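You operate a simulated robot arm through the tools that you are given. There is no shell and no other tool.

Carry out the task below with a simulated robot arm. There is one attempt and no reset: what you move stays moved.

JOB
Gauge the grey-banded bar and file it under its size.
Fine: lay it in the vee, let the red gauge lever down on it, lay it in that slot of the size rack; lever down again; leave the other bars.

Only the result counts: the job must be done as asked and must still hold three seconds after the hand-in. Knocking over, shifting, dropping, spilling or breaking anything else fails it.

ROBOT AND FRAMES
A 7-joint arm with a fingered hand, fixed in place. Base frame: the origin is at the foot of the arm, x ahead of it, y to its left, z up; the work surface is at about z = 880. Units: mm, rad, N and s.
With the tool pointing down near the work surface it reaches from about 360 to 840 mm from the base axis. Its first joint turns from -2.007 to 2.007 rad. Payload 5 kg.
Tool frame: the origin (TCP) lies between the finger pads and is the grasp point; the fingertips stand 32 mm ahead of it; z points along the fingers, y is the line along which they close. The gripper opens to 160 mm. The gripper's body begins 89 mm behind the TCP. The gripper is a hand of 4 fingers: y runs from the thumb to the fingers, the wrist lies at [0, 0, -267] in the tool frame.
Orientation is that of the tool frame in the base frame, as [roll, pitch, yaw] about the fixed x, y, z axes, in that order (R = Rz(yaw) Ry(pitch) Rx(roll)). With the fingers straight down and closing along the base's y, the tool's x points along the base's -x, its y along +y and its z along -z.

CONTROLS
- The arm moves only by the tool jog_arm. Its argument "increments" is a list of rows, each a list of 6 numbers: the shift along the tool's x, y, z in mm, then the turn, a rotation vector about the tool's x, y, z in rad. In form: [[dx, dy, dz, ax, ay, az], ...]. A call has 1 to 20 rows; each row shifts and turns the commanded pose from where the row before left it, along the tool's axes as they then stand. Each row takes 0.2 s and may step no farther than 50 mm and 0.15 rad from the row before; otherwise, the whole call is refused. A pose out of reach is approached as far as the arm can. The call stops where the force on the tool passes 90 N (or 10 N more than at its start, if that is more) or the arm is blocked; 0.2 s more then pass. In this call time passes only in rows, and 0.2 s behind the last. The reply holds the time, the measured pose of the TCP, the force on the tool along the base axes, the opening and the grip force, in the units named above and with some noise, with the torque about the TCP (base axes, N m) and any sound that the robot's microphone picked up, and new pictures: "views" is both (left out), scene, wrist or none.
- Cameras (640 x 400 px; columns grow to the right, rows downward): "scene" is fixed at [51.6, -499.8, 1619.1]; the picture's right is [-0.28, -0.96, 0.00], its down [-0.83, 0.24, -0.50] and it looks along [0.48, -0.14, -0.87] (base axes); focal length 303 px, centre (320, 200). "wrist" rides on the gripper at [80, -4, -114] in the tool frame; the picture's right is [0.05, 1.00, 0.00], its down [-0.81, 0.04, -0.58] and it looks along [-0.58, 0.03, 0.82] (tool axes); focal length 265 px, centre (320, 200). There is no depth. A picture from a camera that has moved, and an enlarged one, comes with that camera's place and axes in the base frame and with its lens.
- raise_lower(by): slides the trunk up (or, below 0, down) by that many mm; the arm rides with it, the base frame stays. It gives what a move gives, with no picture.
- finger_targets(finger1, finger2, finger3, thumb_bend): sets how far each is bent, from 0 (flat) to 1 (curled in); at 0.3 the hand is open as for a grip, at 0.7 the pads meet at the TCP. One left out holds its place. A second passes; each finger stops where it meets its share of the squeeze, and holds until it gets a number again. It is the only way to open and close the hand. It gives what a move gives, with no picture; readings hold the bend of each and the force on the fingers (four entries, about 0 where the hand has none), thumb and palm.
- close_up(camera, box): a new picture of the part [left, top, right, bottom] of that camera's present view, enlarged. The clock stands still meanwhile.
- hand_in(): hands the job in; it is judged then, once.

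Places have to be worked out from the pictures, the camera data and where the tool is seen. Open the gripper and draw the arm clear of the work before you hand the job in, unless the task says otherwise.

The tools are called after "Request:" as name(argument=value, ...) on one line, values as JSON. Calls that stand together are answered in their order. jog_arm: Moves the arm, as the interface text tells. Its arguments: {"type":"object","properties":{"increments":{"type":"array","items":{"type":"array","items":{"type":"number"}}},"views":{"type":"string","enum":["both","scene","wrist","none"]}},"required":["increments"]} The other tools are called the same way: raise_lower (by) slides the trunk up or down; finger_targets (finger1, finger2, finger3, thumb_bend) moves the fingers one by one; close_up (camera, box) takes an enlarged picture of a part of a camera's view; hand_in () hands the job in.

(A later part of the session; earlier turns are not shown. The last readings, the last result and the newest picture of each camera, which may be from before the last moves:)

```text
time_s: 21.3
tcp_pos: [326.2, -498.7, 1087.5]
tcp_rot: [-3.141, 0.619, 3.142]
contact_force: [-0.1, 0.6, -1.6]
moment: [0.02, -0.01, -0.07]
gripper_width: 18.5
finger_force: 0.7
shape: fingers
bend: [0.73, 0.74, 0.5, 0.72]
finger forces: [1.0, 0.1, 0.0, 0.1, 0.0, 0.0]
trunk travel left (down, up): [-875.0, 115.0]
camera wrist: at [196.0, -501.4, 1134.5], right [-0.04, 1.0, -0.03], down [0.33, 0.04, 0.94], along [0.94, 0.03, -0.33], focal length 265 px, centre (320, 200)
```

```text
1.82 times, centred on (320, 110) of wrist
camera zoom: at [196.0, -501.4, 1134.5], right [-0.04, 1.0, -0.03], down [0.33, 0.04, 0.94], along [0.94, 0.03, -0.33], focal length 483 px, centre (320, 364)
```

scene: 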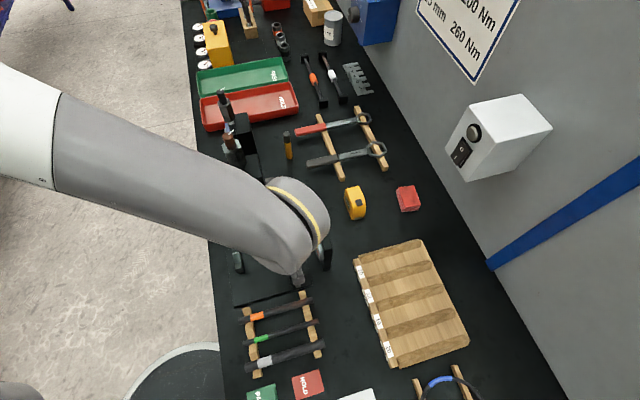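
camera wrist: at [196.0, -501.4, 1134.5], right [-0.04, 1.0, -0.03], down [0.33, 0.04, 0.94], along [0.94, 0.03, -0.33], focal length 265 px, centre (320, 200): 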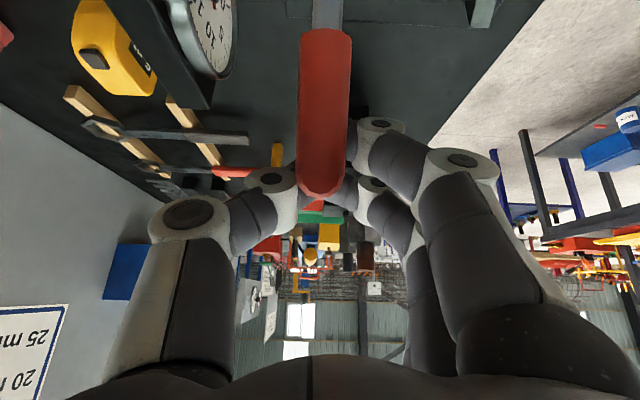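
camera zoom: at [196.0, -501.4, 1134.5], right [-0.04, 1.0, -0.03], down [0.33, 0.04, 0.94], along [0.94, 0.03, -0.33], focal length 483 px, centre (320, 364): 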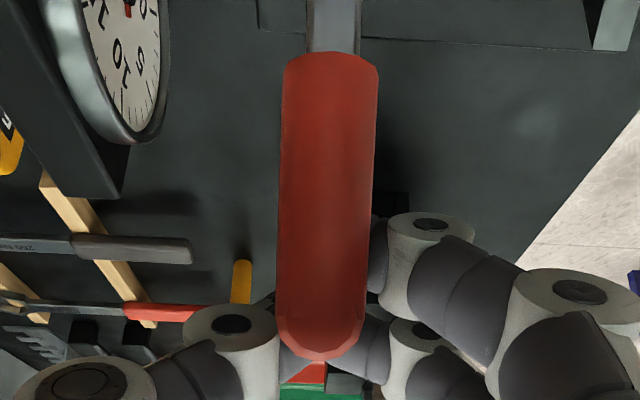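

The lever clearly stays up on its own (around 65–70°). I open the fingers and retreat along the tool axis.

Request:
finger_targets(finger1=0.5, finger2=0.5, finger3=0.5, thumb_bend=0.5)

Request:
jog_arm(increments=[[0, 0, -30, 0, 0, 0], [0, 0, -40, 0, 0, 0], [0, 0, -40, 0, 0, 0], [0, 0, -30, 0, 0, 0]])

```text
time_s: 22.3
tcp_pos: [325.9, -498.8, 1088.9]
tcp_rot: [-3.141, 0.618, 3.141]
contact_force: [0.2, 0.5, -0.2]
moment: [-0.01, 0.02, 0.02]
gripper_width: 90.3
finger_force: 0.1
shape: fingers
bend: [0.5, 0.5, 0.5, 0.5]
finger forces: [0.0, 0.0, 0.0, 0.0, 0.1, 0.1]
trunk travel left (down, up): [-875.0, 115.0]
```

```text
time_s: 23.3
tcp_pos: [243.8, -497.8, 1203.4]
tcp_rot: [3.14, 0.62, 3.141]
contact_force: [-0.7, 0.0, -0.2]
moment: [-0.02, -0.01, 0.02]
gripper_width: 90.6
finger_force: 0.0
shape: fingers
bend: [0.5, 0.5, 0.5, 0.5]
finger forces: [0.1, 0.0, 0.0, 0.0, 0.1, 0.0]
trunk travel left (down, up): [-875.0, 115.0]
camera wrist: at [113.5, -500.7, 1249.3], right [-0.04, 1.0, -0.03], down [0.33, 0.04, 0.94], along [0.94, 0.03, -0.33], focal length 265 px, centre (320, 200)
```

scene: 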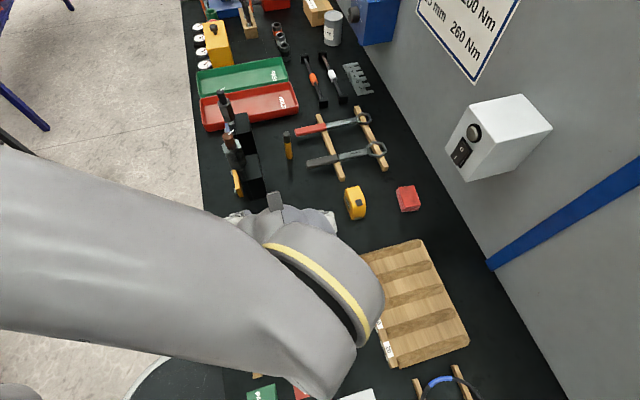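
wrist: 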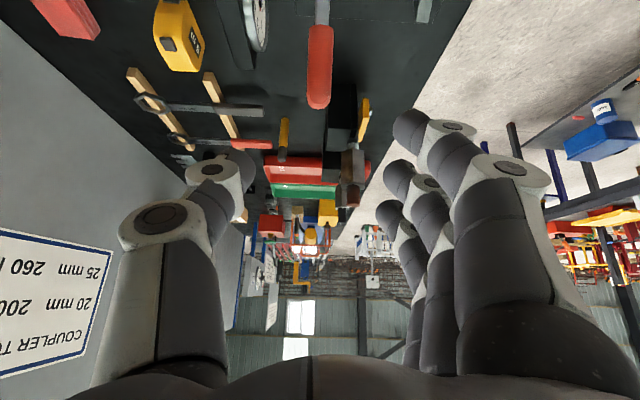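

The lever stays up with the hand away. I now bring the hand level, turn it to close along base x, and move above the grey bar near (104,-437).

Request:
jog_arm(increments=[[0, 0, 0, 0, 0.124, 0], [0, 0, 0, 0, 0.124, 0], [0, 0, 0, 0, 0.124, 0], [0, 0, 0, 0, 0.124, 0], [0, 0, 0, 0, 0.124, 0], [35, 15, 0, 0, 0, 0], [35, 15, 0, 0, 0, 0], [35, 15, 0, 0, 0, 0], [35, 15, 0, 0, 0, 0], [0, 0, 0, 0, 0, 0.1428], [0, 0, 0, 0, 0, 0.1428], [0, 0, 0, 0, 0, 0.1428], [0, 0, 0, 0, 0, 0.1428], [0, 0, 0, 0, 0, 0.1428], [0, 0, 0, 0, 0, 0.1428], [0, 0, 0, 0, 0, 0.1428], [0, 0, 0, 0, 0, 0.1428], [0, 0, 0, 0, 0, 0.1428], [0, 0, 0, 0, 0, 0.1428], [0, 0, 0, 0, 0, 0.1428]])

```text
time_s: 27.5
tcp_pos: [105.3, -439.7, 1202.3]
tcp_rot: [3.141, -0.001, 1.57]
contact_force: [0.6, -1.1, -0.4]
moment: [0.03, 0.02, -0.02]
gripper_width: 90.7
finger_force: 0.0
shape: fingers
bend: [0.5, 0.5, 0.5, 0.5]
finger forces: [0.0, 0.1, 0.0, 0.1, 0.0, 0.1]
trunk travel left (down, up): [-875.0, 115.0]
camera wrist: at [102.3, -357.0, 1316.1], right [1.0, 0.05, 0.0], down [0.04, -0.82, 0.58], along [0.03, -0.58, -0.82], focal length 265 px, centre (320, 200)
```

scene: 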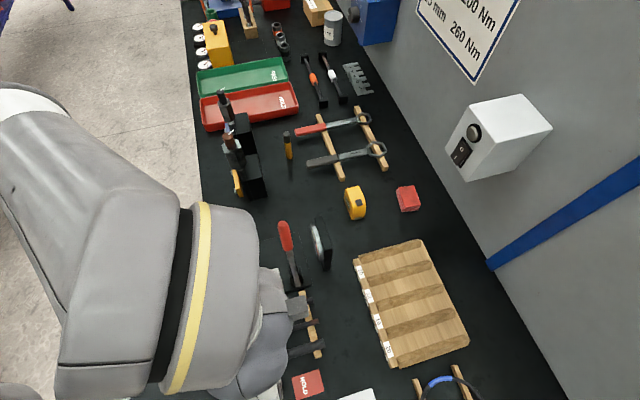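
wrist: 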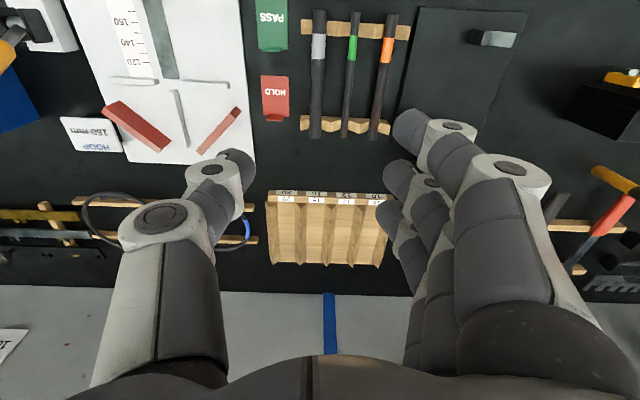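

Grey bar is visible at left of the group. I enlarge to locate it precisely and check the lever.

Request:
close_up(camera="wrist", box=[290, 0, 420, 150])

Request:
close_up(camera="wrist", box=[250, 170, 400, 290])

Request:
close_up(camera="scene", box=[220, 200, 360, 300])

```text
2.67 times, centred on (355, 75) of wrist
camera zoom: at [102.3, -357.0, 1316.1], right [1.0, 0.05, 0.0], down [0.04, -0.82, 0.58], along [0.03, -0.58, -0.82], focal length 708 px, centre (227, 533)
```

zoom: 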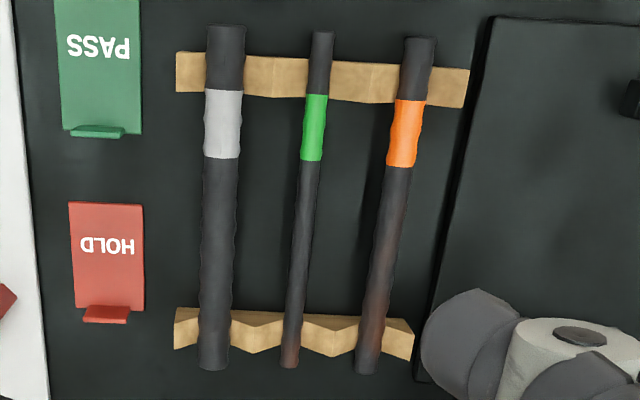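

```text
3.33 times, centred on (325, 230) of wrist
camera zoom: at [102.3, -357.0, 1316.1], right [1.0, 0.05, 0.0], down [0.04, -0.82, 0.58], along [0.03, -0.58, -0.82], focal length 885 px, centre (303, 100)
```

zoom: 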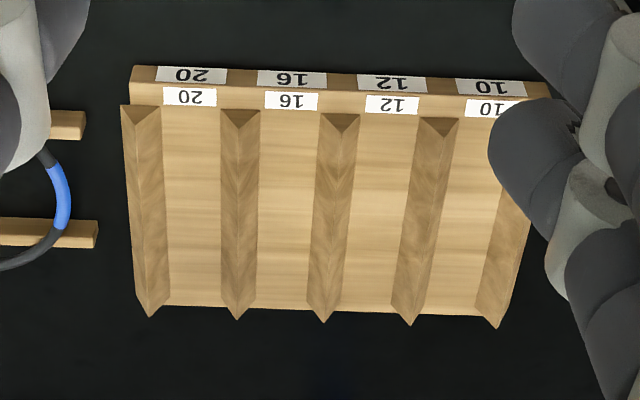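

```text
4.00 times, centred on (290, 250) of scene
camera zoom: at [51.6, -499.8, 1619.1], right [-0.28, -0.96, 0.0], down [-0.83, 0.24, -0.5], along [0.48, -0.14, -0.87], focal length 1211 px, centre (440, 0)
```

zoom: 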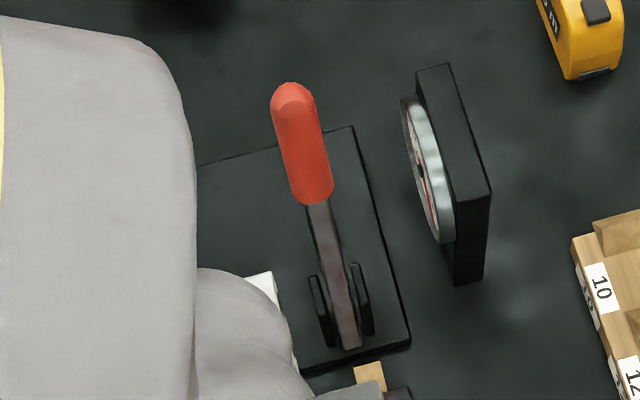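

The gauge has not shifted and the lever is still up. Grey bar: x≈102, y≈-356…-523, centre z≈900; green bar only 46 mm away. I narrow the fingers and descend part-way for a check.

Request:
finger_targets(finger1=0.61, finger2=0.61, finger3=0.61, thumb_bend=0.61)

Request:
jog_arm(increments=[[0, -1, 45, 0, 0, 0], [0, -1, 45, 0, 0, 0], [0, -1, 45, 0, 0, 0], [0, 0, 45, 0, 0, 0], [0, 0, 42, 0, 0, 0]])

Request:
close_up(camera="wrist", box=[200, 0, 440, 230])

```text
time_s: 28.5
tcp_pos: [105.6, -439.1, 1201.9]
tcp_rot: [-3.141, -0.001, 1.573]
contact_force: [0.1, 0.6, -0.6]
moment: [0.0, 0.03, 0.0]
gripper_width: 50.8
finger_force: 0.1
shape: fingers
bend: [0.61, 0.61, 0.61, 0.61]
finger forces: [0.1, 0.1, 0.1, 0.1, 0.0, 0.0]
trunk travel left (down, up): [-875.0, 115.0]
```

```text
time_s: 29.7
tcp_pos: [102.3, -437.9, 980.2]
tcp_rot: [3.139, -0.001, 1.571]
contact_force: [0.5, 0.4, -0.1]
moment: [0.02, -0.01, -0.03]
gripper_width: 50.5
finger_force: 0.0
shape: fingers
bend: [0.61, 0.61, 0.61, 0.61]
finger forces: [0.0, 0.0, 0.0, 0.1, 0.0, 0.0]
trunk travel left (down, up): [-875.0, 115.0]
camera wrist: at [99.1, -356.0, 1094.0], right [1.0, 0.05, 0.0], down [0.04, -0.82, 0.58], along [0.03, -0.58, -0.82], focal length 265 px, centre (320, 200)
```

scene: 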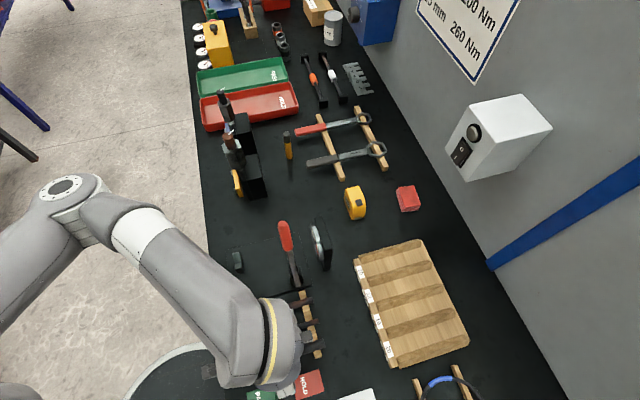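
wrist: 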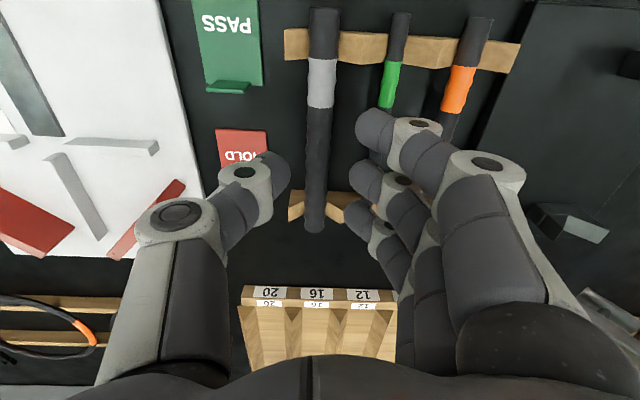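

```text
1.74 times, centred on (320, 115) of wrist
camera zoom: at [99.1, -356.0, 1094.0], right [1.0, 0.05, 0.0], down [0.04, -0.82, 0.58], along [0.03, -0.58, -0.82], focal length 462 px, centre (320, 348)
```

zoom: 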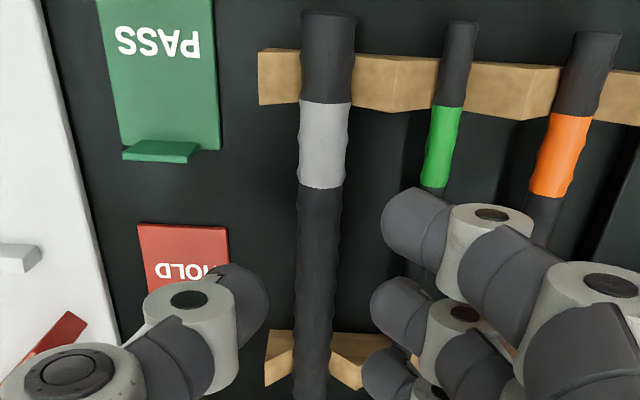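

At 0.61 bend the fingers' inner edge is about 18 mm from the tool axis. I shift 5 mm to -x to keep the finger knuckles off the green bar and descend carefully.

Request:
jog_arm(increments=[[-2, -5, 15, 0, 0, 0], [0, 0, 15, 0, 0, 0], [0, 0, 8, 0, 0, 0]])

Request:
close_up(camera="wrist", box=[200, 0, 440, 230])

Request:
close_up(camera="scene", box=[230, 280, 390, 400])

```text
time_s: 30.5
tcp_pos: [97.0, -440.9, 943.2]
tcp_rot: [-3.14, -0.001, 1.573]
contact_force: [-0.2, -0.1, 0.3]
moment: [-0.02, 0.0, 0.0]
gripper_width: 50.2
finger_force: 0.1
shape: fingers
bend: [0.61, 0.61, 0.61, 0.61]
finger forces: [0.1, 0.0, 0.0, 0.0, 0.1, 0.1]
trunk travel left (down, up): [-875.0, 115.0]
camera wrist: at [93.6, -359.0, 1056.6], right [1.0, 0.05, 0.0], down [0.04, -0.82, 0.58], along [0.03, -0.58, -0.82], focal length 265 px, centre (320, 200)
```

scene: 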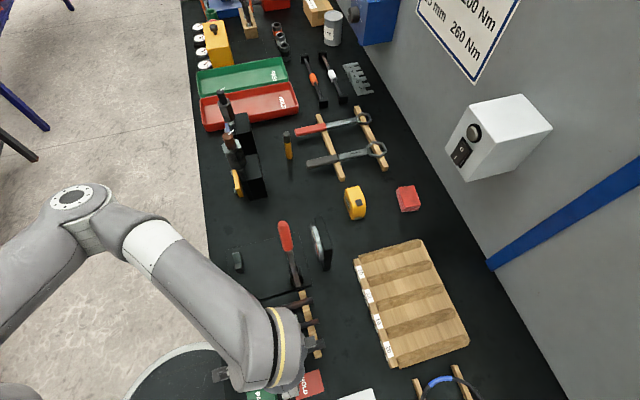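
wrist: 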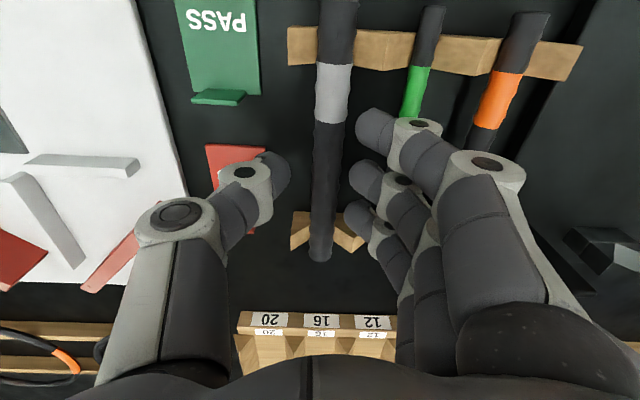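

```text
1.74 times, centred on (320, 115) of wrist
camera zoom: at [93.6, -359.0, 1056.6], right [1.0, 0.05, 0.0], down [0.04, -0.82, 0.58], along [0.03, -0.58, -0.82], focal length 462 px, centre (320, 348)
```

zoom: 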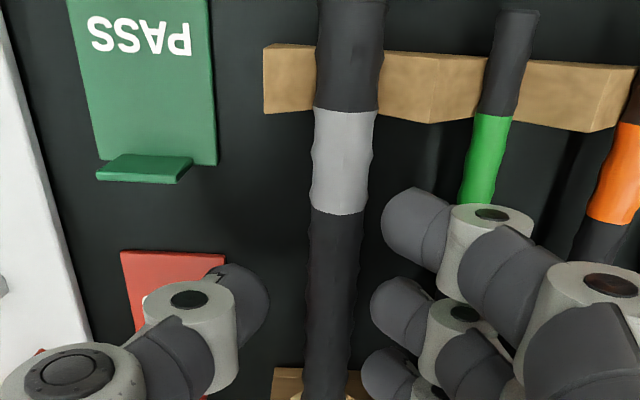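

```text
3.33 times, centred on (310, 340) of scene
camera zoom: at [51.6, -499.8, 1619.1], right [-0.28, -0.96, 0.0], down [-0.83, 0.24, -0.5], along [0.48, -0.14, -0.87], focal length 1009 px, centre (353, -267)
```

zoom: 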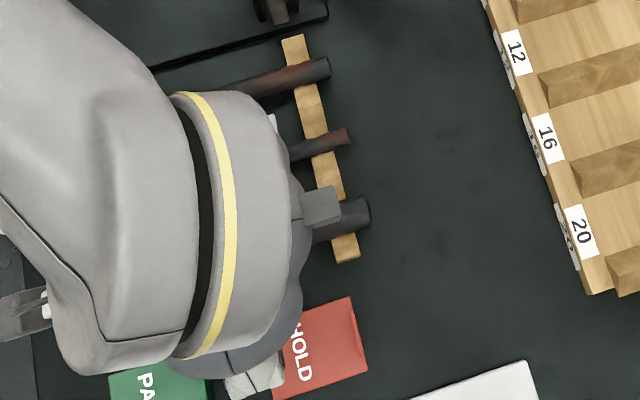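

Clearances look fine. I descend in small steps toward TCP z≈928 and check forces.

Request:
jog_arm(increments=[[0, 0, 5, 0, 0, 0], [0, 0, 5, 0, 0, 0]], views="none")

Request:
jog_arm(increments=[[0, 0, 3, 0, 0, 0]], views="wrist")

Request:
close_up(camera="wrist", box=[200, 0, 440, 230])

```text
time_s: 31.1
tcp_pos: [96.4, -440.6, 932.5]
tcp_rot: [3.141, -0.001, 1.573]
contact_force: [0.6, -0.7, -0.5]
moment: [-0.01, -0.02, 0.0]
gripper_width: 50.6
finger_force: 0.0
shape: fingers
bend: [0.61, 0.61, 0.61, 0.61]
finger forces: [0.0, 0.0, 0.0, 0.1, 0.0, 0.1]
trunk travel left (down, up): [-875.0, 115.0]
```

```text
time_s: 31.5
tcp_pos: [98.0, -440.0, 930.4]
tcp_rot: [3.14, 0.0, 1.572]
contact_force: [0.1, -0.3, -0.2]
moment: [0.01, -0.01, 0.01]
gripper_width: 50.5
finger_force: 0.1
shape: fingers
bend: [0.61, 0.61, 0.61, 0.61]
finger forces: [0.1, 0.1, 0.0, 0.1, 0.0, 0.0]
trunk travel left (down, up): [-875.0, 115.0]
camera wrist: at [94.0, -358.6, 1043.2], right [1.0, 0.05, 0.0], down [0.04, -0.82, 0.58], along [0.03, -0.58, -0.82], focal length 265 px, centre (320, 200)
```

wrist: 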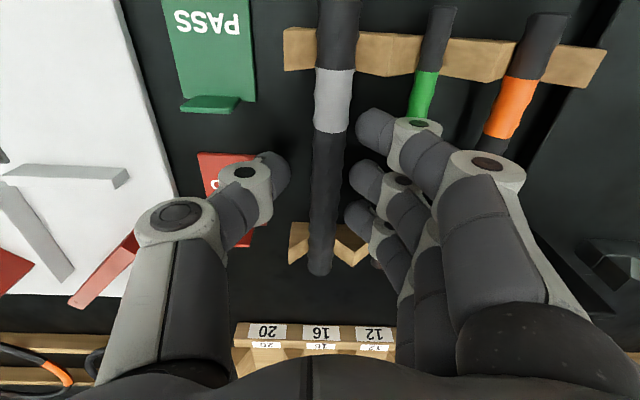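

```text
1.74 times, centred on (320, 115) of wrist
camera zoom: at [94.0, -358.6, 1043.2], right [1.0, 0.05, 0.0], down [0.04, -0.82, 0.58], along [0.03, -0.58, -0.82], focal length 462 px, centre (320, 348)
```

zoom: 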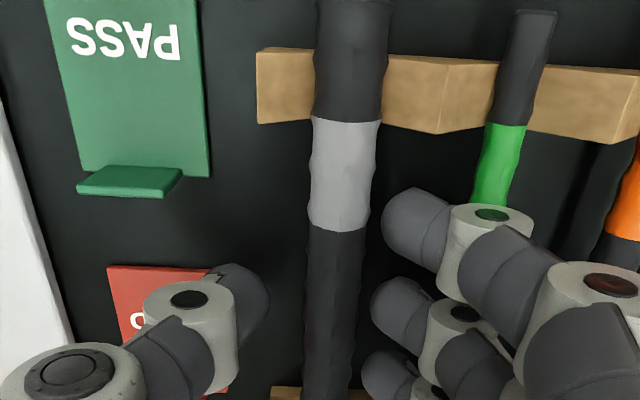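

No contact yet. Knuckle 1 is just above the green bar, so I first close the fingers slightly around the grey bar, then go 4 mm lower.

Request:
finger_targets(finger1=0.63, finger2=0.63, finger3=0.63, thumb_bend=0.65)

Request:
jog_arm(increments=[[0, 0, 2.5, 0, 0, 0], [0, 0, 2.5, 0, 0, 0]], views="wrist")

Request:
close_up(camera="wrist", box=[200, 0, 440, 230])

```text
time_s: 32.5
tcp_pos: [97.7, -440.0, 929.6]
tcp_rot: [-3.14, 0.0, 1.573]
contact_force: [0.3, -0.5, -0.1]
moment: [0.0, -0.05, -0.01]
gripper_width: 40.5
finger_force: 0.3
shape: fingers
bend: [0.63, 0.63, 0.63, 0.65]
finger forces: [0.1, 0.1, 0.1, 0.0, 0.0, 0.0]
trunk travel left (down, up): [-875.0, 115.0]
```

```text
time_s: 33.1
tcp_pos: [96.6, -440.9, 923.9]
tcp_rot: [3.14, 0.001, 1.572]
contact_force: [0.2, -0.9, 0.8]
moment: [-0.01, -0.01, -0.03]
gripper_width: 40.7
finger_force: 0.1
shape: fingers
bend: [0.63, 0.63, 0.63, 0.65]
finger forces: [0.0, 0.1, 0.0, 0.1, 0.0, 0.0]
trunk travel left (down, up): [-875.0, 115.0]
camera wrist: at [94.1, -358.7, 1038.3], right [1.0, 0.05, 0.0], down [0.04, -0.82, 0.58], along [0.03, -0.58, -0.82], focal length 265 px, centre (320, 200)
```

wrist: 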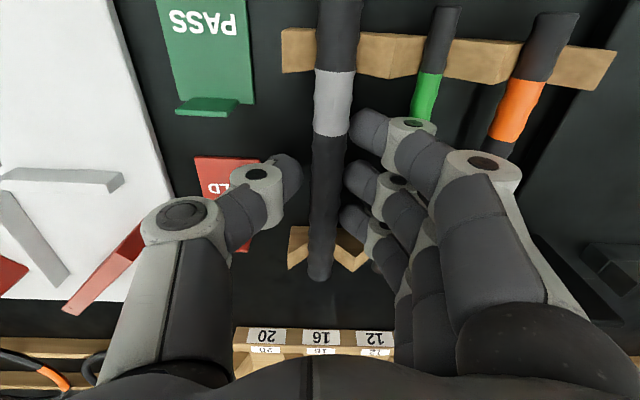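

```text
1.74 times, centred on (320, 115) of wrist
camera zoom: at [94.1, -358.7, 1038.3], right [1.0, 0.05, 0.0], down [0.04, -0.82, 0.58], along [0.03, -0.58, -0.82], focal length 462 px, centre (320, 348)
```

zoom: 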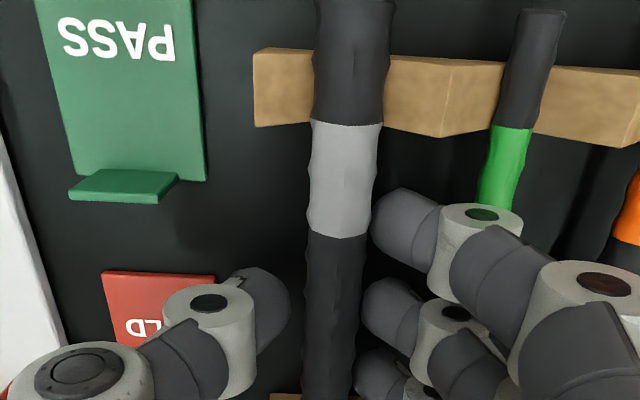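

No contact at z≈924. I close in stages, thumb first because it has more gap.

Request:
finger_targets(finger1=0.645, finger2=0.645, finger3=0.645, thumb_bend=0.7)

Request:
close_up(camera="wrist", box=[200, 0, 440, 230])

```text
time_s: 34.1
tcp_pos: [96.9, -440.9, 924.9]
tcp_rot: [-3.141, 0.0, 1.57]
contact_force: [0.3, -0.1, -0.3]
moment: [0.02, 0.02, -0.05]
gripper_width: 35.9
finger_force: 2.9
shape: fingers
bend: [0.63, 0.63, 0.63, 0.69]
finger forces: [0.8, 0.9, 0.8, 0.0, 3.0, 0.0]
trunk travel left (down, up): [-875.0, 115.0]
```

```text
1.74 times, centred on (320, 115) of wrist
camera zoom: at [93.9, -358.7, 1038.2], right [1.0, 0.05, 0.0], down [0.04, -0.82, 0.58], along [0.03, -0.58, -0.82], focal length 462 px, centre (320, 348)
```

zoom: 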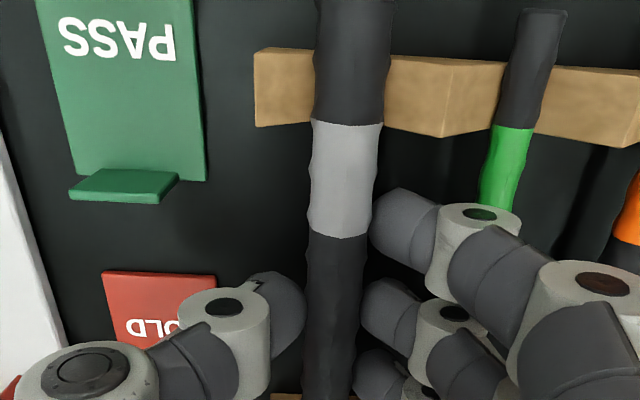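

All digits touch the bar evenly. I squeeze further.

Request:
finger_targets(finger1=0.75, finger2=0.75, finger3=0.75, thumb_bend=0.8)

Request:
jog_arm(increments=[[0, 0, -5, 0, 0, 0], [0, 0, -10, 0, 0, 0]], views="wrist")

Request:
close_up(camera="wrist", box=[200, 0, 440, 230])

```text
time_s: 35.1
tcp_pos: [97.1, -442.0, 923.5]
tcp_rot: [-3.14, 0.002, 1.573]
contact_force: [0.4, 0.5, -0.6]
moment: [-0.03, 0.0, -0.01]
gripper_width: 32.8
finger_force: 25.1
shape: fingers
bend: [0.65, 0.65, 0.65, 0.7]
finger forces: [8.4, 8.4, 8.5, 0.1, 24.9, 0.0]
trunk travel left (down, up): [-875.0, 115.0]
```

```text
time_s: 35.7
tcp_pos: [97.3, -441.7, 939.6]
tcp_rot: [3.14, 0.0, 1.574]
contact_force: [0.5, -0.2, -4.7]
moment: [0.01, 0.03, 0.03]
gripper_width: 33.0
finger_force: 25.4
shape: fingers
bend: [0.65, 0.65, 0.65, 0.7]
finger forces: [8.4, 8.5, 8.6, 0.0, 25.0, 0.1]
trunk travel left (down, up): [-875.0, 115.0]
camera wrist: at [94.2, -359.3, 1053.1], right [1.0, 0.05, 0.0], down [0.04, -0.82, 0.58], along [0.03, -0.58, -0.82], focal length 265 px, centre (320, 200)
```

wrist: 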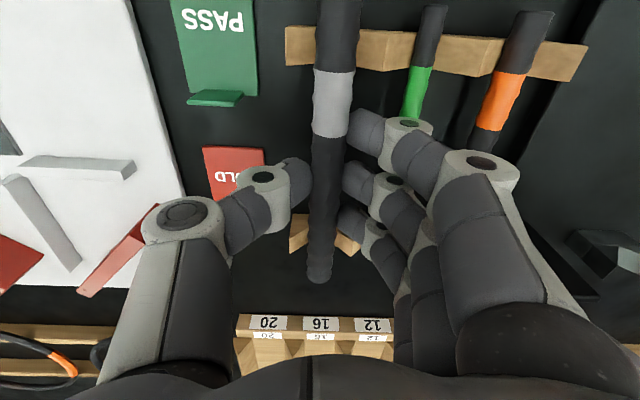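

```text
1.74 times, centred on (320, 115) of wrist
camera zoom: at [94.2, -359.3, 1053.1], right [1.0, 0.05, 0.0], down [0.04, -0.82, 0.58], along [0.03, -0.58, -0.82], focal length 462 px, centre (320, 348)
```

zoom: 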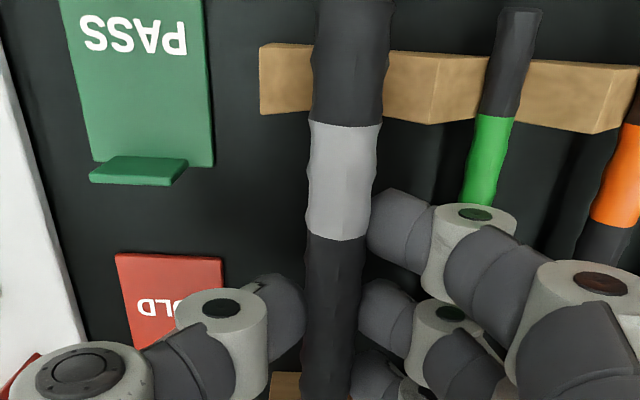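

The bar is held firmly (25 N, about 4.7 N weight). I lift it, shift to +y so its end passes clear of the raised lever, then move to above the vee line (TCP x≈321).

Request:
jog_arm(increments=[[0, 0, -25, 0, 0, 0], [15, 0, -25, 0, 0, 0], [20, 0, -20, 0, 0, 0], [15, 0, 0, 0, 0, 0], [0, 25, 0, 0, 0, 0], [0, 25, 0, 0, 0, 0], [0, 25, 0, 0, 0, 0], [0, 25, 0, 0, 0, 0], [0, 25, 0, 0, 0, 0], [0, 25, 0, 0, 0, 0], [0, 25, 0, 0, 0, 0], [0, 25, 0, 0, 0, 0], [0, 24, 0, 0, 0, 0]])

Request:
close_up(camera="wrist", box=[200, 0, 460, 250])

```text
time_s: 38.5
tcp_pos: [310.2, -389.4, 1014.1]
tcp_rot: [3.138, -0.001, 1.575]
contact_force: [-0.4, 0.0, -3.7]
moment: [0.0, 0.05, 0.01]
gripper_width: 33.4
finger_force: 25.1
shape: fingers
bend: [0.65, 0.65, 0.65, 0.7]
finger forces: [8.5, 8.5, 8.4, 0.0, 25.2, 0.0]
out of reach, approached as far as the arm can: row 13
trunk travel left (down, up): [-875.0, 115.0]
camera wrist: at [305.8, -308.2, 1129.1], right [1.0, 0.06, 0.0], down [0.04, -0.82, 0.58], along [0.04, -0.57, -0.82], focal length 265 px, centre (320, 200)
```

scene: 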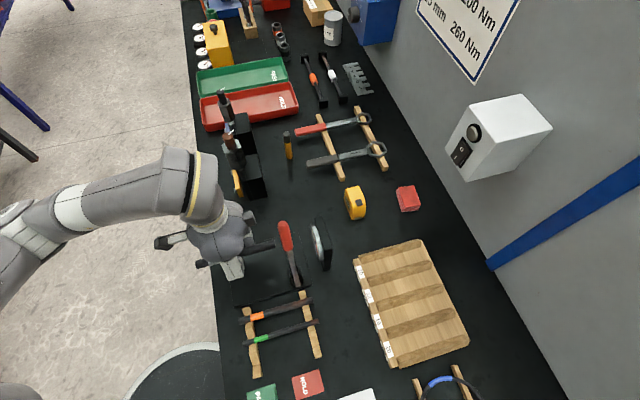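
wrist: 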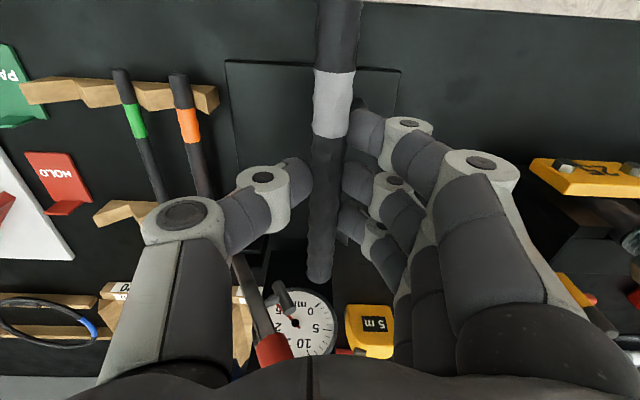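

```text
1.60 times, centred on (330, 125) of wrist
camera zoom: at [305.8, -308.2, 1129.1], right [1.0, 0.06, 0.0], down [0.04, -0.82, 0.58], along [0.04, -0.57, -0.82], focal length 425 px, centre (304, 320)
```

zoom: 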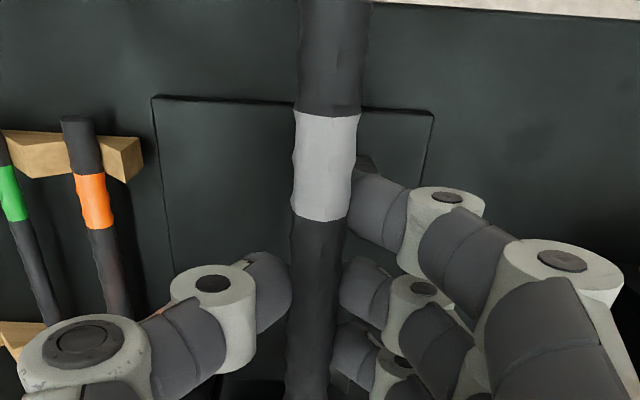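

The bar's -y end still clears the lever; reach limits me to x≈310 here, but moving to -y eases that. I slide to y≈-432 below the leaning lever and then to x≈321.

Request:
jog_arm(increments=[[-15, 0, 8, 0, 0, 0], [-15, 0, 6, 0, 0, 0], [-13, 0, 0, 0, 0, 0], [0, 6, 0, 0, 0, 0], [0, 5, 0, 0, 0, 0]])

Request:
close_up(camera="wrist", box=[200, 0, 460, 250])

Request:
close_up(camera="scene", box=[210, 190, 370, 300])

```text
time_s: 39.7
tcp_pos: [303.2, -425.6, 1015.4]
tcp_rot: [3.126, -0.001, 1.579]
contact_force: [-0.4, -0.3, -3.8]
moment: [0.0, 0.01, 0.0]
gripper_width: 33.0
finger_force: 25.2
shape: fingers
bend: [0.65, 0.65, 0.65, 0.7]
finger forces: [8.5, 8.4, 8.6, 0.1, 25.3, 0.0]
out of reach, approached as far as the arm can: row 1, 2, 3, 4, 5
trunk travel left (down, up): [-875.0, 115.0]
camera wrist: at [298.8, -345.3, 1128.4], right [1.0, 0.06, 0.01], down [0.04, -0.81, 0.58], along [0.05, -0.58, -0.82], focal length 265 px, centre (320, 200)
```

scene: 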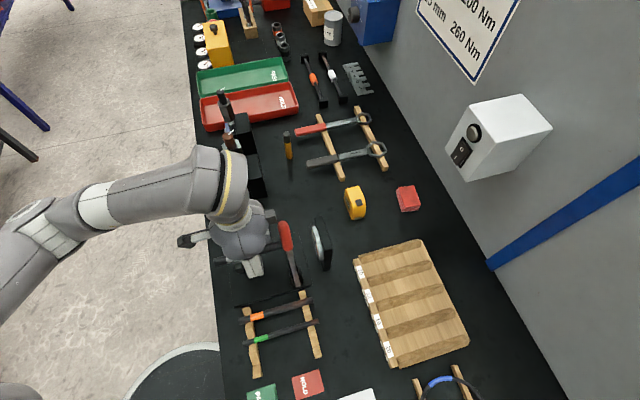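
wrist: 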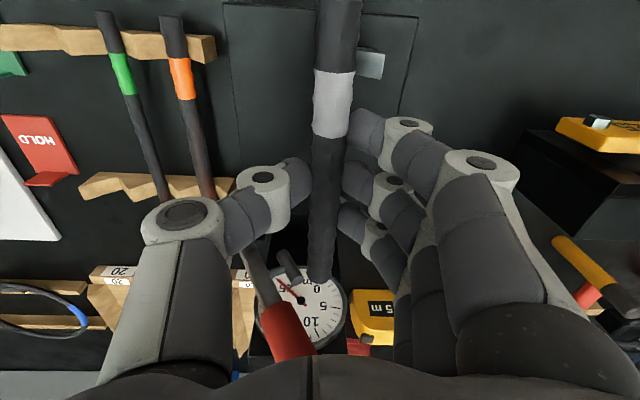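

```text
1.60 times, centred on (330, 125) of wrist
camera zoom: at [298.8, -345.3, 1128.4], right [1.0, 0.06, 0.01], down [0.04, -0.81, 0.58], along [0.05, -0.58, -0.82], focal length 425 px, centre (304, 320)
```

zoom: 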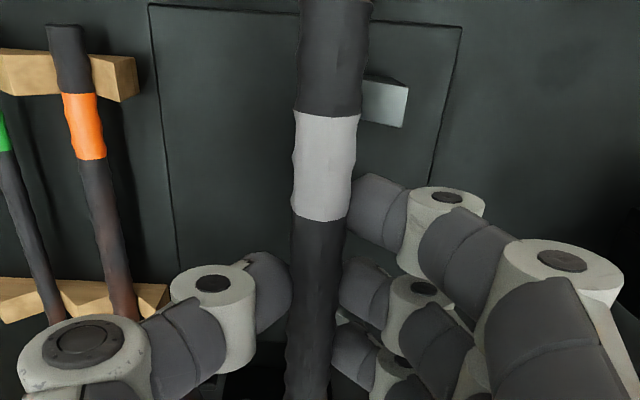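

```text
3.64 times, centred on (290, 245) of scene
camera zoom: at [51.6, -499.8, 1619.1], right [-0.28, -0.96, 0.0], down [-0.83, 0.24, -0.5], along [0.48, -0.14, -0.87], focal length 1101 px, centre (429, 36)
```

zoom: 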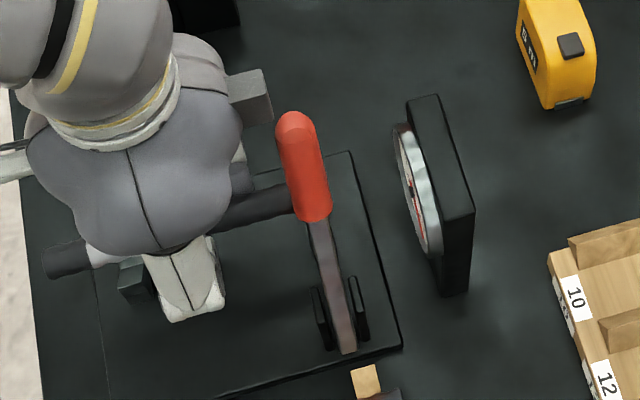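

A joint limit stops me at this height, though the same spot was reachable higher up relative to the shoulder. I will back out to +y, raise the arm, then lower the trunk by the same amount to gain reach.

Request:
jog_arm(increments=[[15, 0, 0, 0, 0, 0], [15, 0, 0, 0, 0, 0], [15, -5, 0, 0, 0, 0]], views="wrist")

```text
time_s: 40.5
tcp_pos: [296.5, -382.5, 1014.0]
tcp_rot: [3.13, 0.002, 1.57]
contact_force: [0.0, 0.1, -4.0]
moment: [-0.02, 0.03, 0.0]
gripper_width: 32.9
finger_force: 25.3
shape: fingers
bend: [0.65, 0.65, 0.65, 0.7]
finger forces: [8.6, 8.5, 8.6, 0.0, 25.4, 0.0]
trunk travel left (down, up): [-875.0, 115.0]
camera wrist: at [292.9, -300.2, 1127.7], right [1.0, 0.05, 0.01], down [0.03, -0.81, 0.58], along [0.04, -0.58, -0.82], focal length 265 px, centre (320, 200)
```

wrist: 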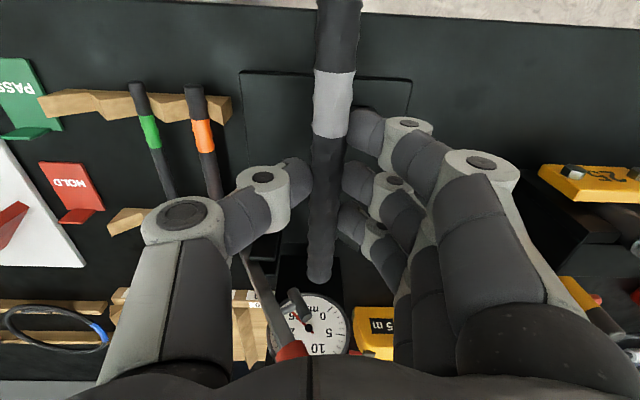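

Backed out. Now I raise the arm 150 mm straight up, then lower the trunk 150 mm.

Request:
jog_arm(increments=[[0, 0, -25, 0, 0, 0], [0, 0, -25, 0, 0, 0], [0, 0, -25, 0, 0, 0], [0, 0, -25, 0, 0, 0], [0, 0, -25, 0, 0, 0], [0, 0, -25, 0, 0, 0]], views="none")

Request:
raise_lower(by=-100)

```text
time_s: 41.9
tcp_pos: [292.9, -383.0, 1162.4]
tcp_rot: [3.14, 0.0, 1.572]
contact_force: [-0.2, 0.8, -4.0]
moment: [-0.01, -0.01, -0.01]
gripper_width: 32.9
finger_force: 25.3
shape: fingers
bend: [0.65, 0.65, 0.65, 0.71]
finger forces: [8.7, 8.6, 8.6, 0.0, 25.2, 0.0]
trunk travel left (down, up): [-875.0, 115.0]
```

```text
time_s: 43.3
tcp_pos: [294.6, -382.1, 1061.7]
tcp_rot: [3.14, 0.001, 1.573]
contact_force: [0.9, -0.1, -4.1]
moment: [0.02, 0.03, -0.01]
gripper_width: 33.1
finger_force: 24.8
shape: fingers
bend: [0.65, 0.65, 0.65, 0.71]
finger forces: [8.7, 8.5, 8.7, 0.0, 25.3, 0.0]
trunk travel left (down, up): [-775.0, 215.0]
```

I repeat this to gain more height margin relative to the shoulder.

Request:
jog_arm(increments=[[0, 0, -25, 0, 0, 0], [0, 0, -25, 0, 0, 0], [0, 0, -25, 0, 0, 0], [0, 0, -25, 0, 0, 0], [0, 0, -25, 0, 0, 0]], views="none")

Request:
raise_lower(by=-150)

Request:
jog_arm(increments=[[0, 10, 0, 0, 0, 0], [0, 17, 0, 0, 0, 0]])

```text
time_s: 44.5
tcp_pos: [293.6, -382.7, 1187.6]
tcp_rot: [3.141, -0.001, 1.57]
contact_force: [-0.3, 0.1, -3.4]
moment: [-0.04, 0.05, 0.06]
gripper_width: 32.6
finger_force: 25.1
shape: fingers
bend: [0.65, 0.65, 0.65, 0.71]
finger forces: [8.6, 8.5, 8.5, 0.0, 25.1, 0.0]
trunk travel left (down, up): [-775.0, 215.0]
```

```text
time_s: 46.2
tcp_pos: [293.9, -382.5, 1037.9]
tcp_rot: [-3.14, -0.001, 1.569]
contact_force: [0.5, -0.5, -4.6]
moment: [0.04, -0.01, 0.02]
gripper_width: 33.1
finger_force: 24.9
shape: fingers
bend: [0.65, 0.65, 0.65, 0.71]
finger forces: [8.6, 8.5, 8.4, 0.0, 25.0, 0.0]
trunk travel left (down, up): [-625.0, 365.0]
```

```text
time_s: 46.8
tcp_pos: [321.5, -382.7, 1037.6]
tcp_rot: [3.141, 0.001, 1.573]
contact_force: [0.7, 0.5, -3.1]
moment: [0.03, 0.01, 0.0]
gripper_width: 32.8
finger_force: 25.5
shape: fingers
bend: [0.65, 0.65, 0.65, 0.71]
finger forces: [8.6, 8.6, 8.5, 0.0, 25.1, 0.0]
trunk travel left (down, up): [-625.0, 365.0]
camera wrist: at [318.8, -301.5, 1151.7], right [1.0, 0.05, 0.0], down [0.04, -0.82, 0.58], along [0.03, -0.58, -0.82], focal length 265 px, centre (320, 200)
```

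scene: 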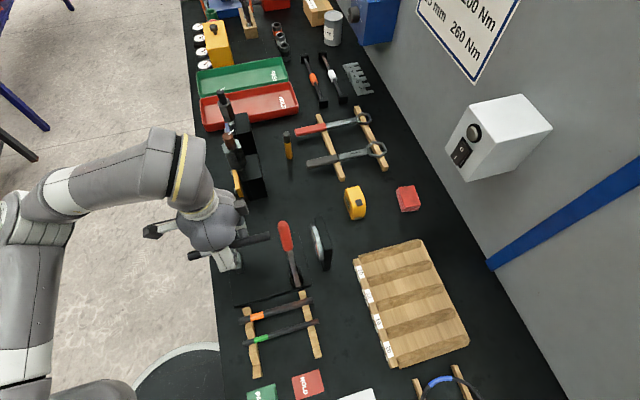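
wrist: 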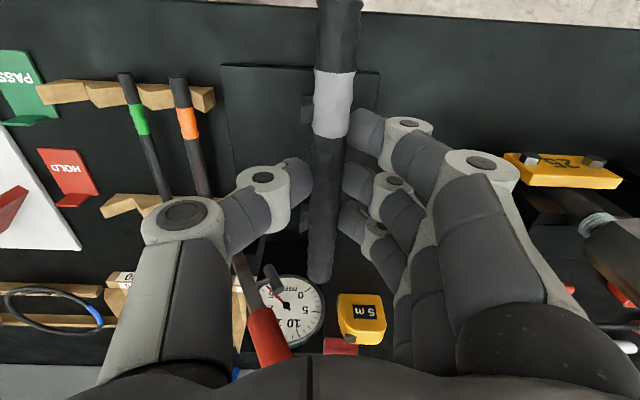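

Reach is now fine at x=321.5. I lower to TCP z≈1000, slide to y≈-432 beneath the leaning lever, and look.

Request:
jog_arm(increments=[[0, 0, 19, 0, 0, 0], [0, 0, 19, 0, 0, 0], [-17, 0, 0, 0, 0, 0], [-17, 0, 0, 0, 0, 0], [-15, 0, 0, 0, 0, 0]])

Request:
close_up(camera="wrist", box=[200, 0, 460, 300])

Request:
close_up(camera="scene", box=[210, 190, 370, 300])

```text
time_s: 48.0
tcp_pos: [321.4, -431.0, 1000.2]
tcp_rot: [3.141, -0.001, 1.57]
contact_force: [0.2, -0.2, -4.0]
moment: [-0.03, 0.03, 0.01]
gripper_width: 32.8
finger_force: 24.9
shape: fingers
bend: [0.65, 0.65, 0.65, 0.71]
finger forces: [8.6, 8.3, 8.6, 0.1, 25.0, 0.0]
trunk travel left (down, up): [-625.0, 365.0]
camera wrist: at [318.3, -349.3, 1113.1], right [1.0, 0.05, 0.0], down [0.04, -0.82, 0.58], along [0.03, -0.58, -0.82], focal length 265 px, centre (320, 200)
```

scene: 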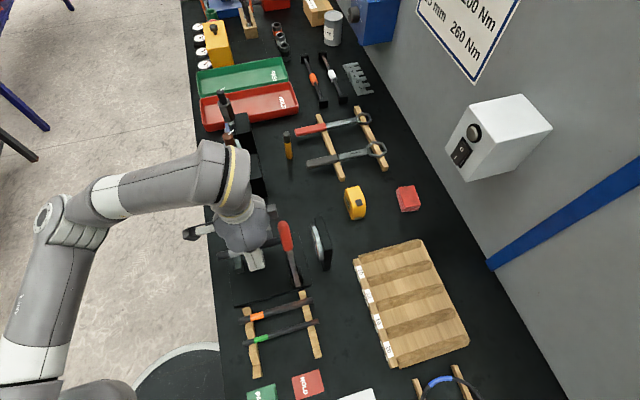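
wrist: 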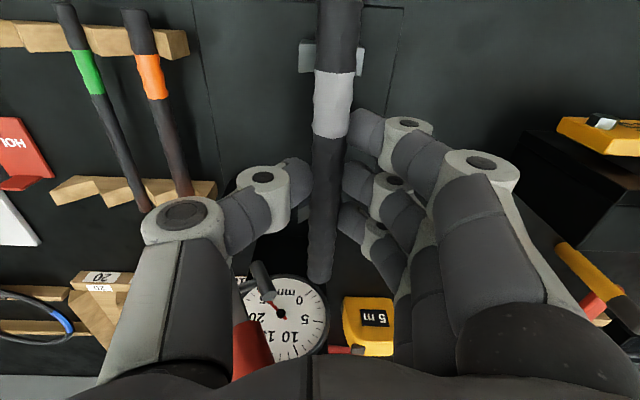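

```text
1.33 times, centred on (330, 150) of wrist
camera zoom: at [318.3, -349.3, 1113.1], right [1.0, 0.05, 0.0], down [0.04, -0.82, 0.58], along [0.03, -0.58, -0.82], focal length 354 px, centre (307, 267)
```

zoom: 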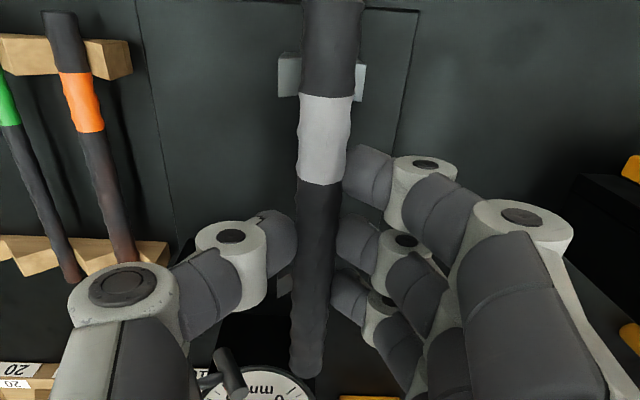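

```text
3.64 times, centred on (290, 245) of scene
camera zoom: at [51.6, -499.8, 1619.1], right [-0.28, -0.96, 0.0], down [-0.83, 0.24, -0.5], along [0.48, -0.14, -0.87], focal length 1101 px, centre (429, 36)
```

zoom: 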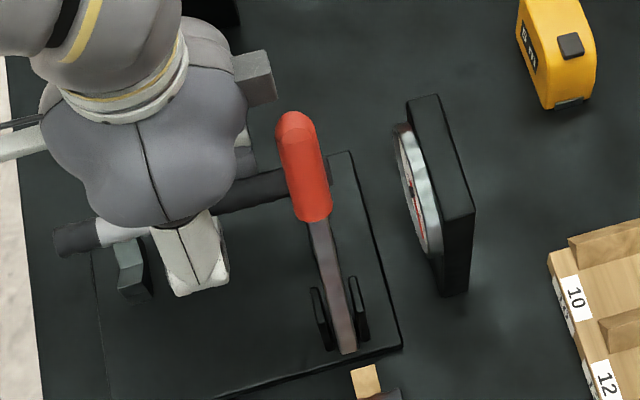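

The bar lines up with vee 1 (within ~1 mm). I descend, first to z≈965, then in small steps watching the vertical force.

Request:
jog_arm(increments=[[0, 1, 12, 0, 0, 0], [0, 0, 12, 0, 0, 0], [0, 0, 10, 0, 0, 0]], views="wrist")

Request:
close_up(camera="wrist", box=[240, 0, 420, 150])

Request:
close_up(camera="scene", box=[210, 190, 370, 300])

```text
time_s: 48.8
tcp_pos: [323.2, -430.6, 966.0]
tcp_rot: [3.141, 0.0, 1.572]
contact_force: [0.2, 0.2, -4.8]
moment: [-0.01, 0.0, -0.02]
gripper_width: 32.7
finger_force: 25.3
shape: fingers
bend: [0.65, 0.65, 0.65, 0.71]
finger forces: [8.5, 8.3, 8.5, 0.0, 25.0, 0.0]
trunk travel left (down, up): [-625.0, 365.0]
camera wrist: at [319.4, -348.8, 1079.5], right [1.0, 0.05, 0.0], down [0.04, -0.82, 0.58], along [0.03, -0.58, -0.82], focal length 265 px, centre (320, 200)
```

wrist: 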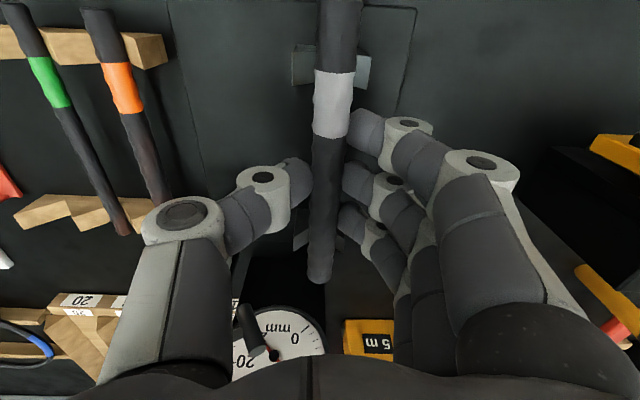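

```text
2.67 times, centred on (330, 75) of wrist
camera zoom: at [319.4, -348.8, 1079.5], right [1.0, 0.05, 0.0], down [0.04, -0.82, 0.58], along [0.03, -0.58, -0.82], focal length 708 px, centre (293, 533)
```

zoom: 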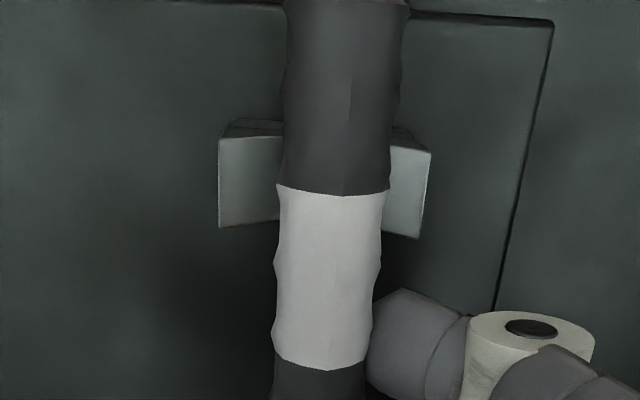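

```text
3.64 times, centred on (290, 245) of scene
camera zoom: at [51.6, -499.8, 1619.1], right [-0.28, -0.96, 0.0], down [-0.83, 0.24, -0.5], along [0.48, -0.14, -0.87], focal length 1101 px, centre (429, 36)
```

zoom: 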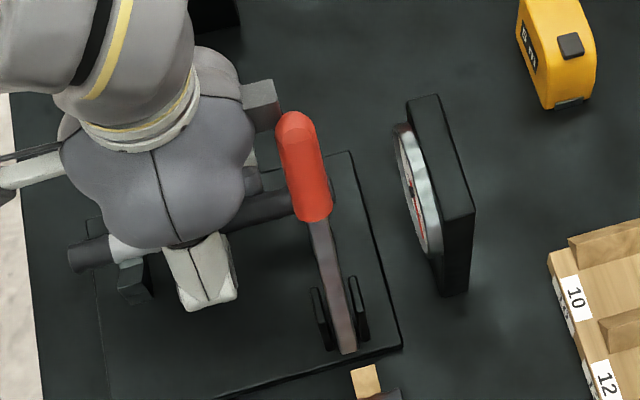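

Bar and vee are aligned. I keep going down in 3 mm steps.

Request:
jog_arm(increments=[[0, 0, 3, 0, 0, 0], [0, 0, 3, 0, 0, 0]], views="none")

Request:
jog_arm(increments=[[0, 0, 3, 0, 0, 0]], views="none")

Request:
jog_arm(increments=[[0, 0, 3, 0, 0, 0]], views="wrist")

```text
time_s: 49.4
tcp_pos: [322.4, -431.7, 958.9]
tcp_rot: [-3.141, 0.0, 1.573]
contact_force: [-0.4, 0.4, -3.8]
moment: [0.01, 0.0, 0.0]
gripper_width: 32.9
finger_force: 24.8
shape: fingers
bend: [0.65, 0.65, 0.65, 0.71]
finger forces: [8.6, 8.4, 8.5, 0.0, 25.0, 0.0]
trunk travel left (down, up): [-625.0, 365.0]
```

```text
time_s: 49.8
tcp_pos: [322.3, -432.9, 957.8]
tcp_rot: [3.141, -0.001, 1.57]
contact_force: [-0.7, 0.7, -3.9]
moment: [0.0, 0.02, 0.01]
gripper_width: 32.9
finger_force: 25.5
shape: fingers
bend: [0.65, 0.65, 0.65, 0.71]
finger forces: [8.5, 8.3, 8.5, 0.0, 25.0, 0.0]
trunk travel left (down, up): [-625.0, 365.0]
```

```text
time_s: 50.2
tcp_pos: [323.5, -431.5, 953.6]
tcp_rot: [3.141, -0.001, 1.57]
contact_force: [0.4, -1.0, -4.5]
moment: [0.0, -0.01, 0.0]
gripper_width: 32.7
finger_force: 25.4
shape: fingers
bend: [0.65, 0.65, 0.65, 0.71]
finger forces: [8.6, 8.4, 8.6, 0.0, 25.0, 0.0]
trunk travel left (down, up): [-625.0, 365.0]
camera wrist: at [319.5, -349.2, 1068.0], right [1.0, 0.05, 0.0], down [0.04, -0.82, 0.58], along [0.03, -0.58, -0.82], focal length 265 px, centre (320, 200)
```

wrist: 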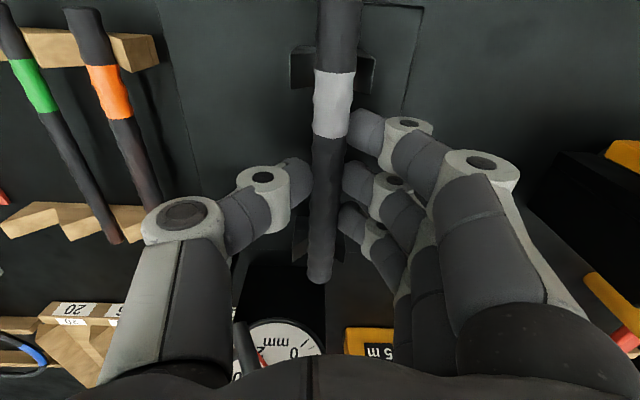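

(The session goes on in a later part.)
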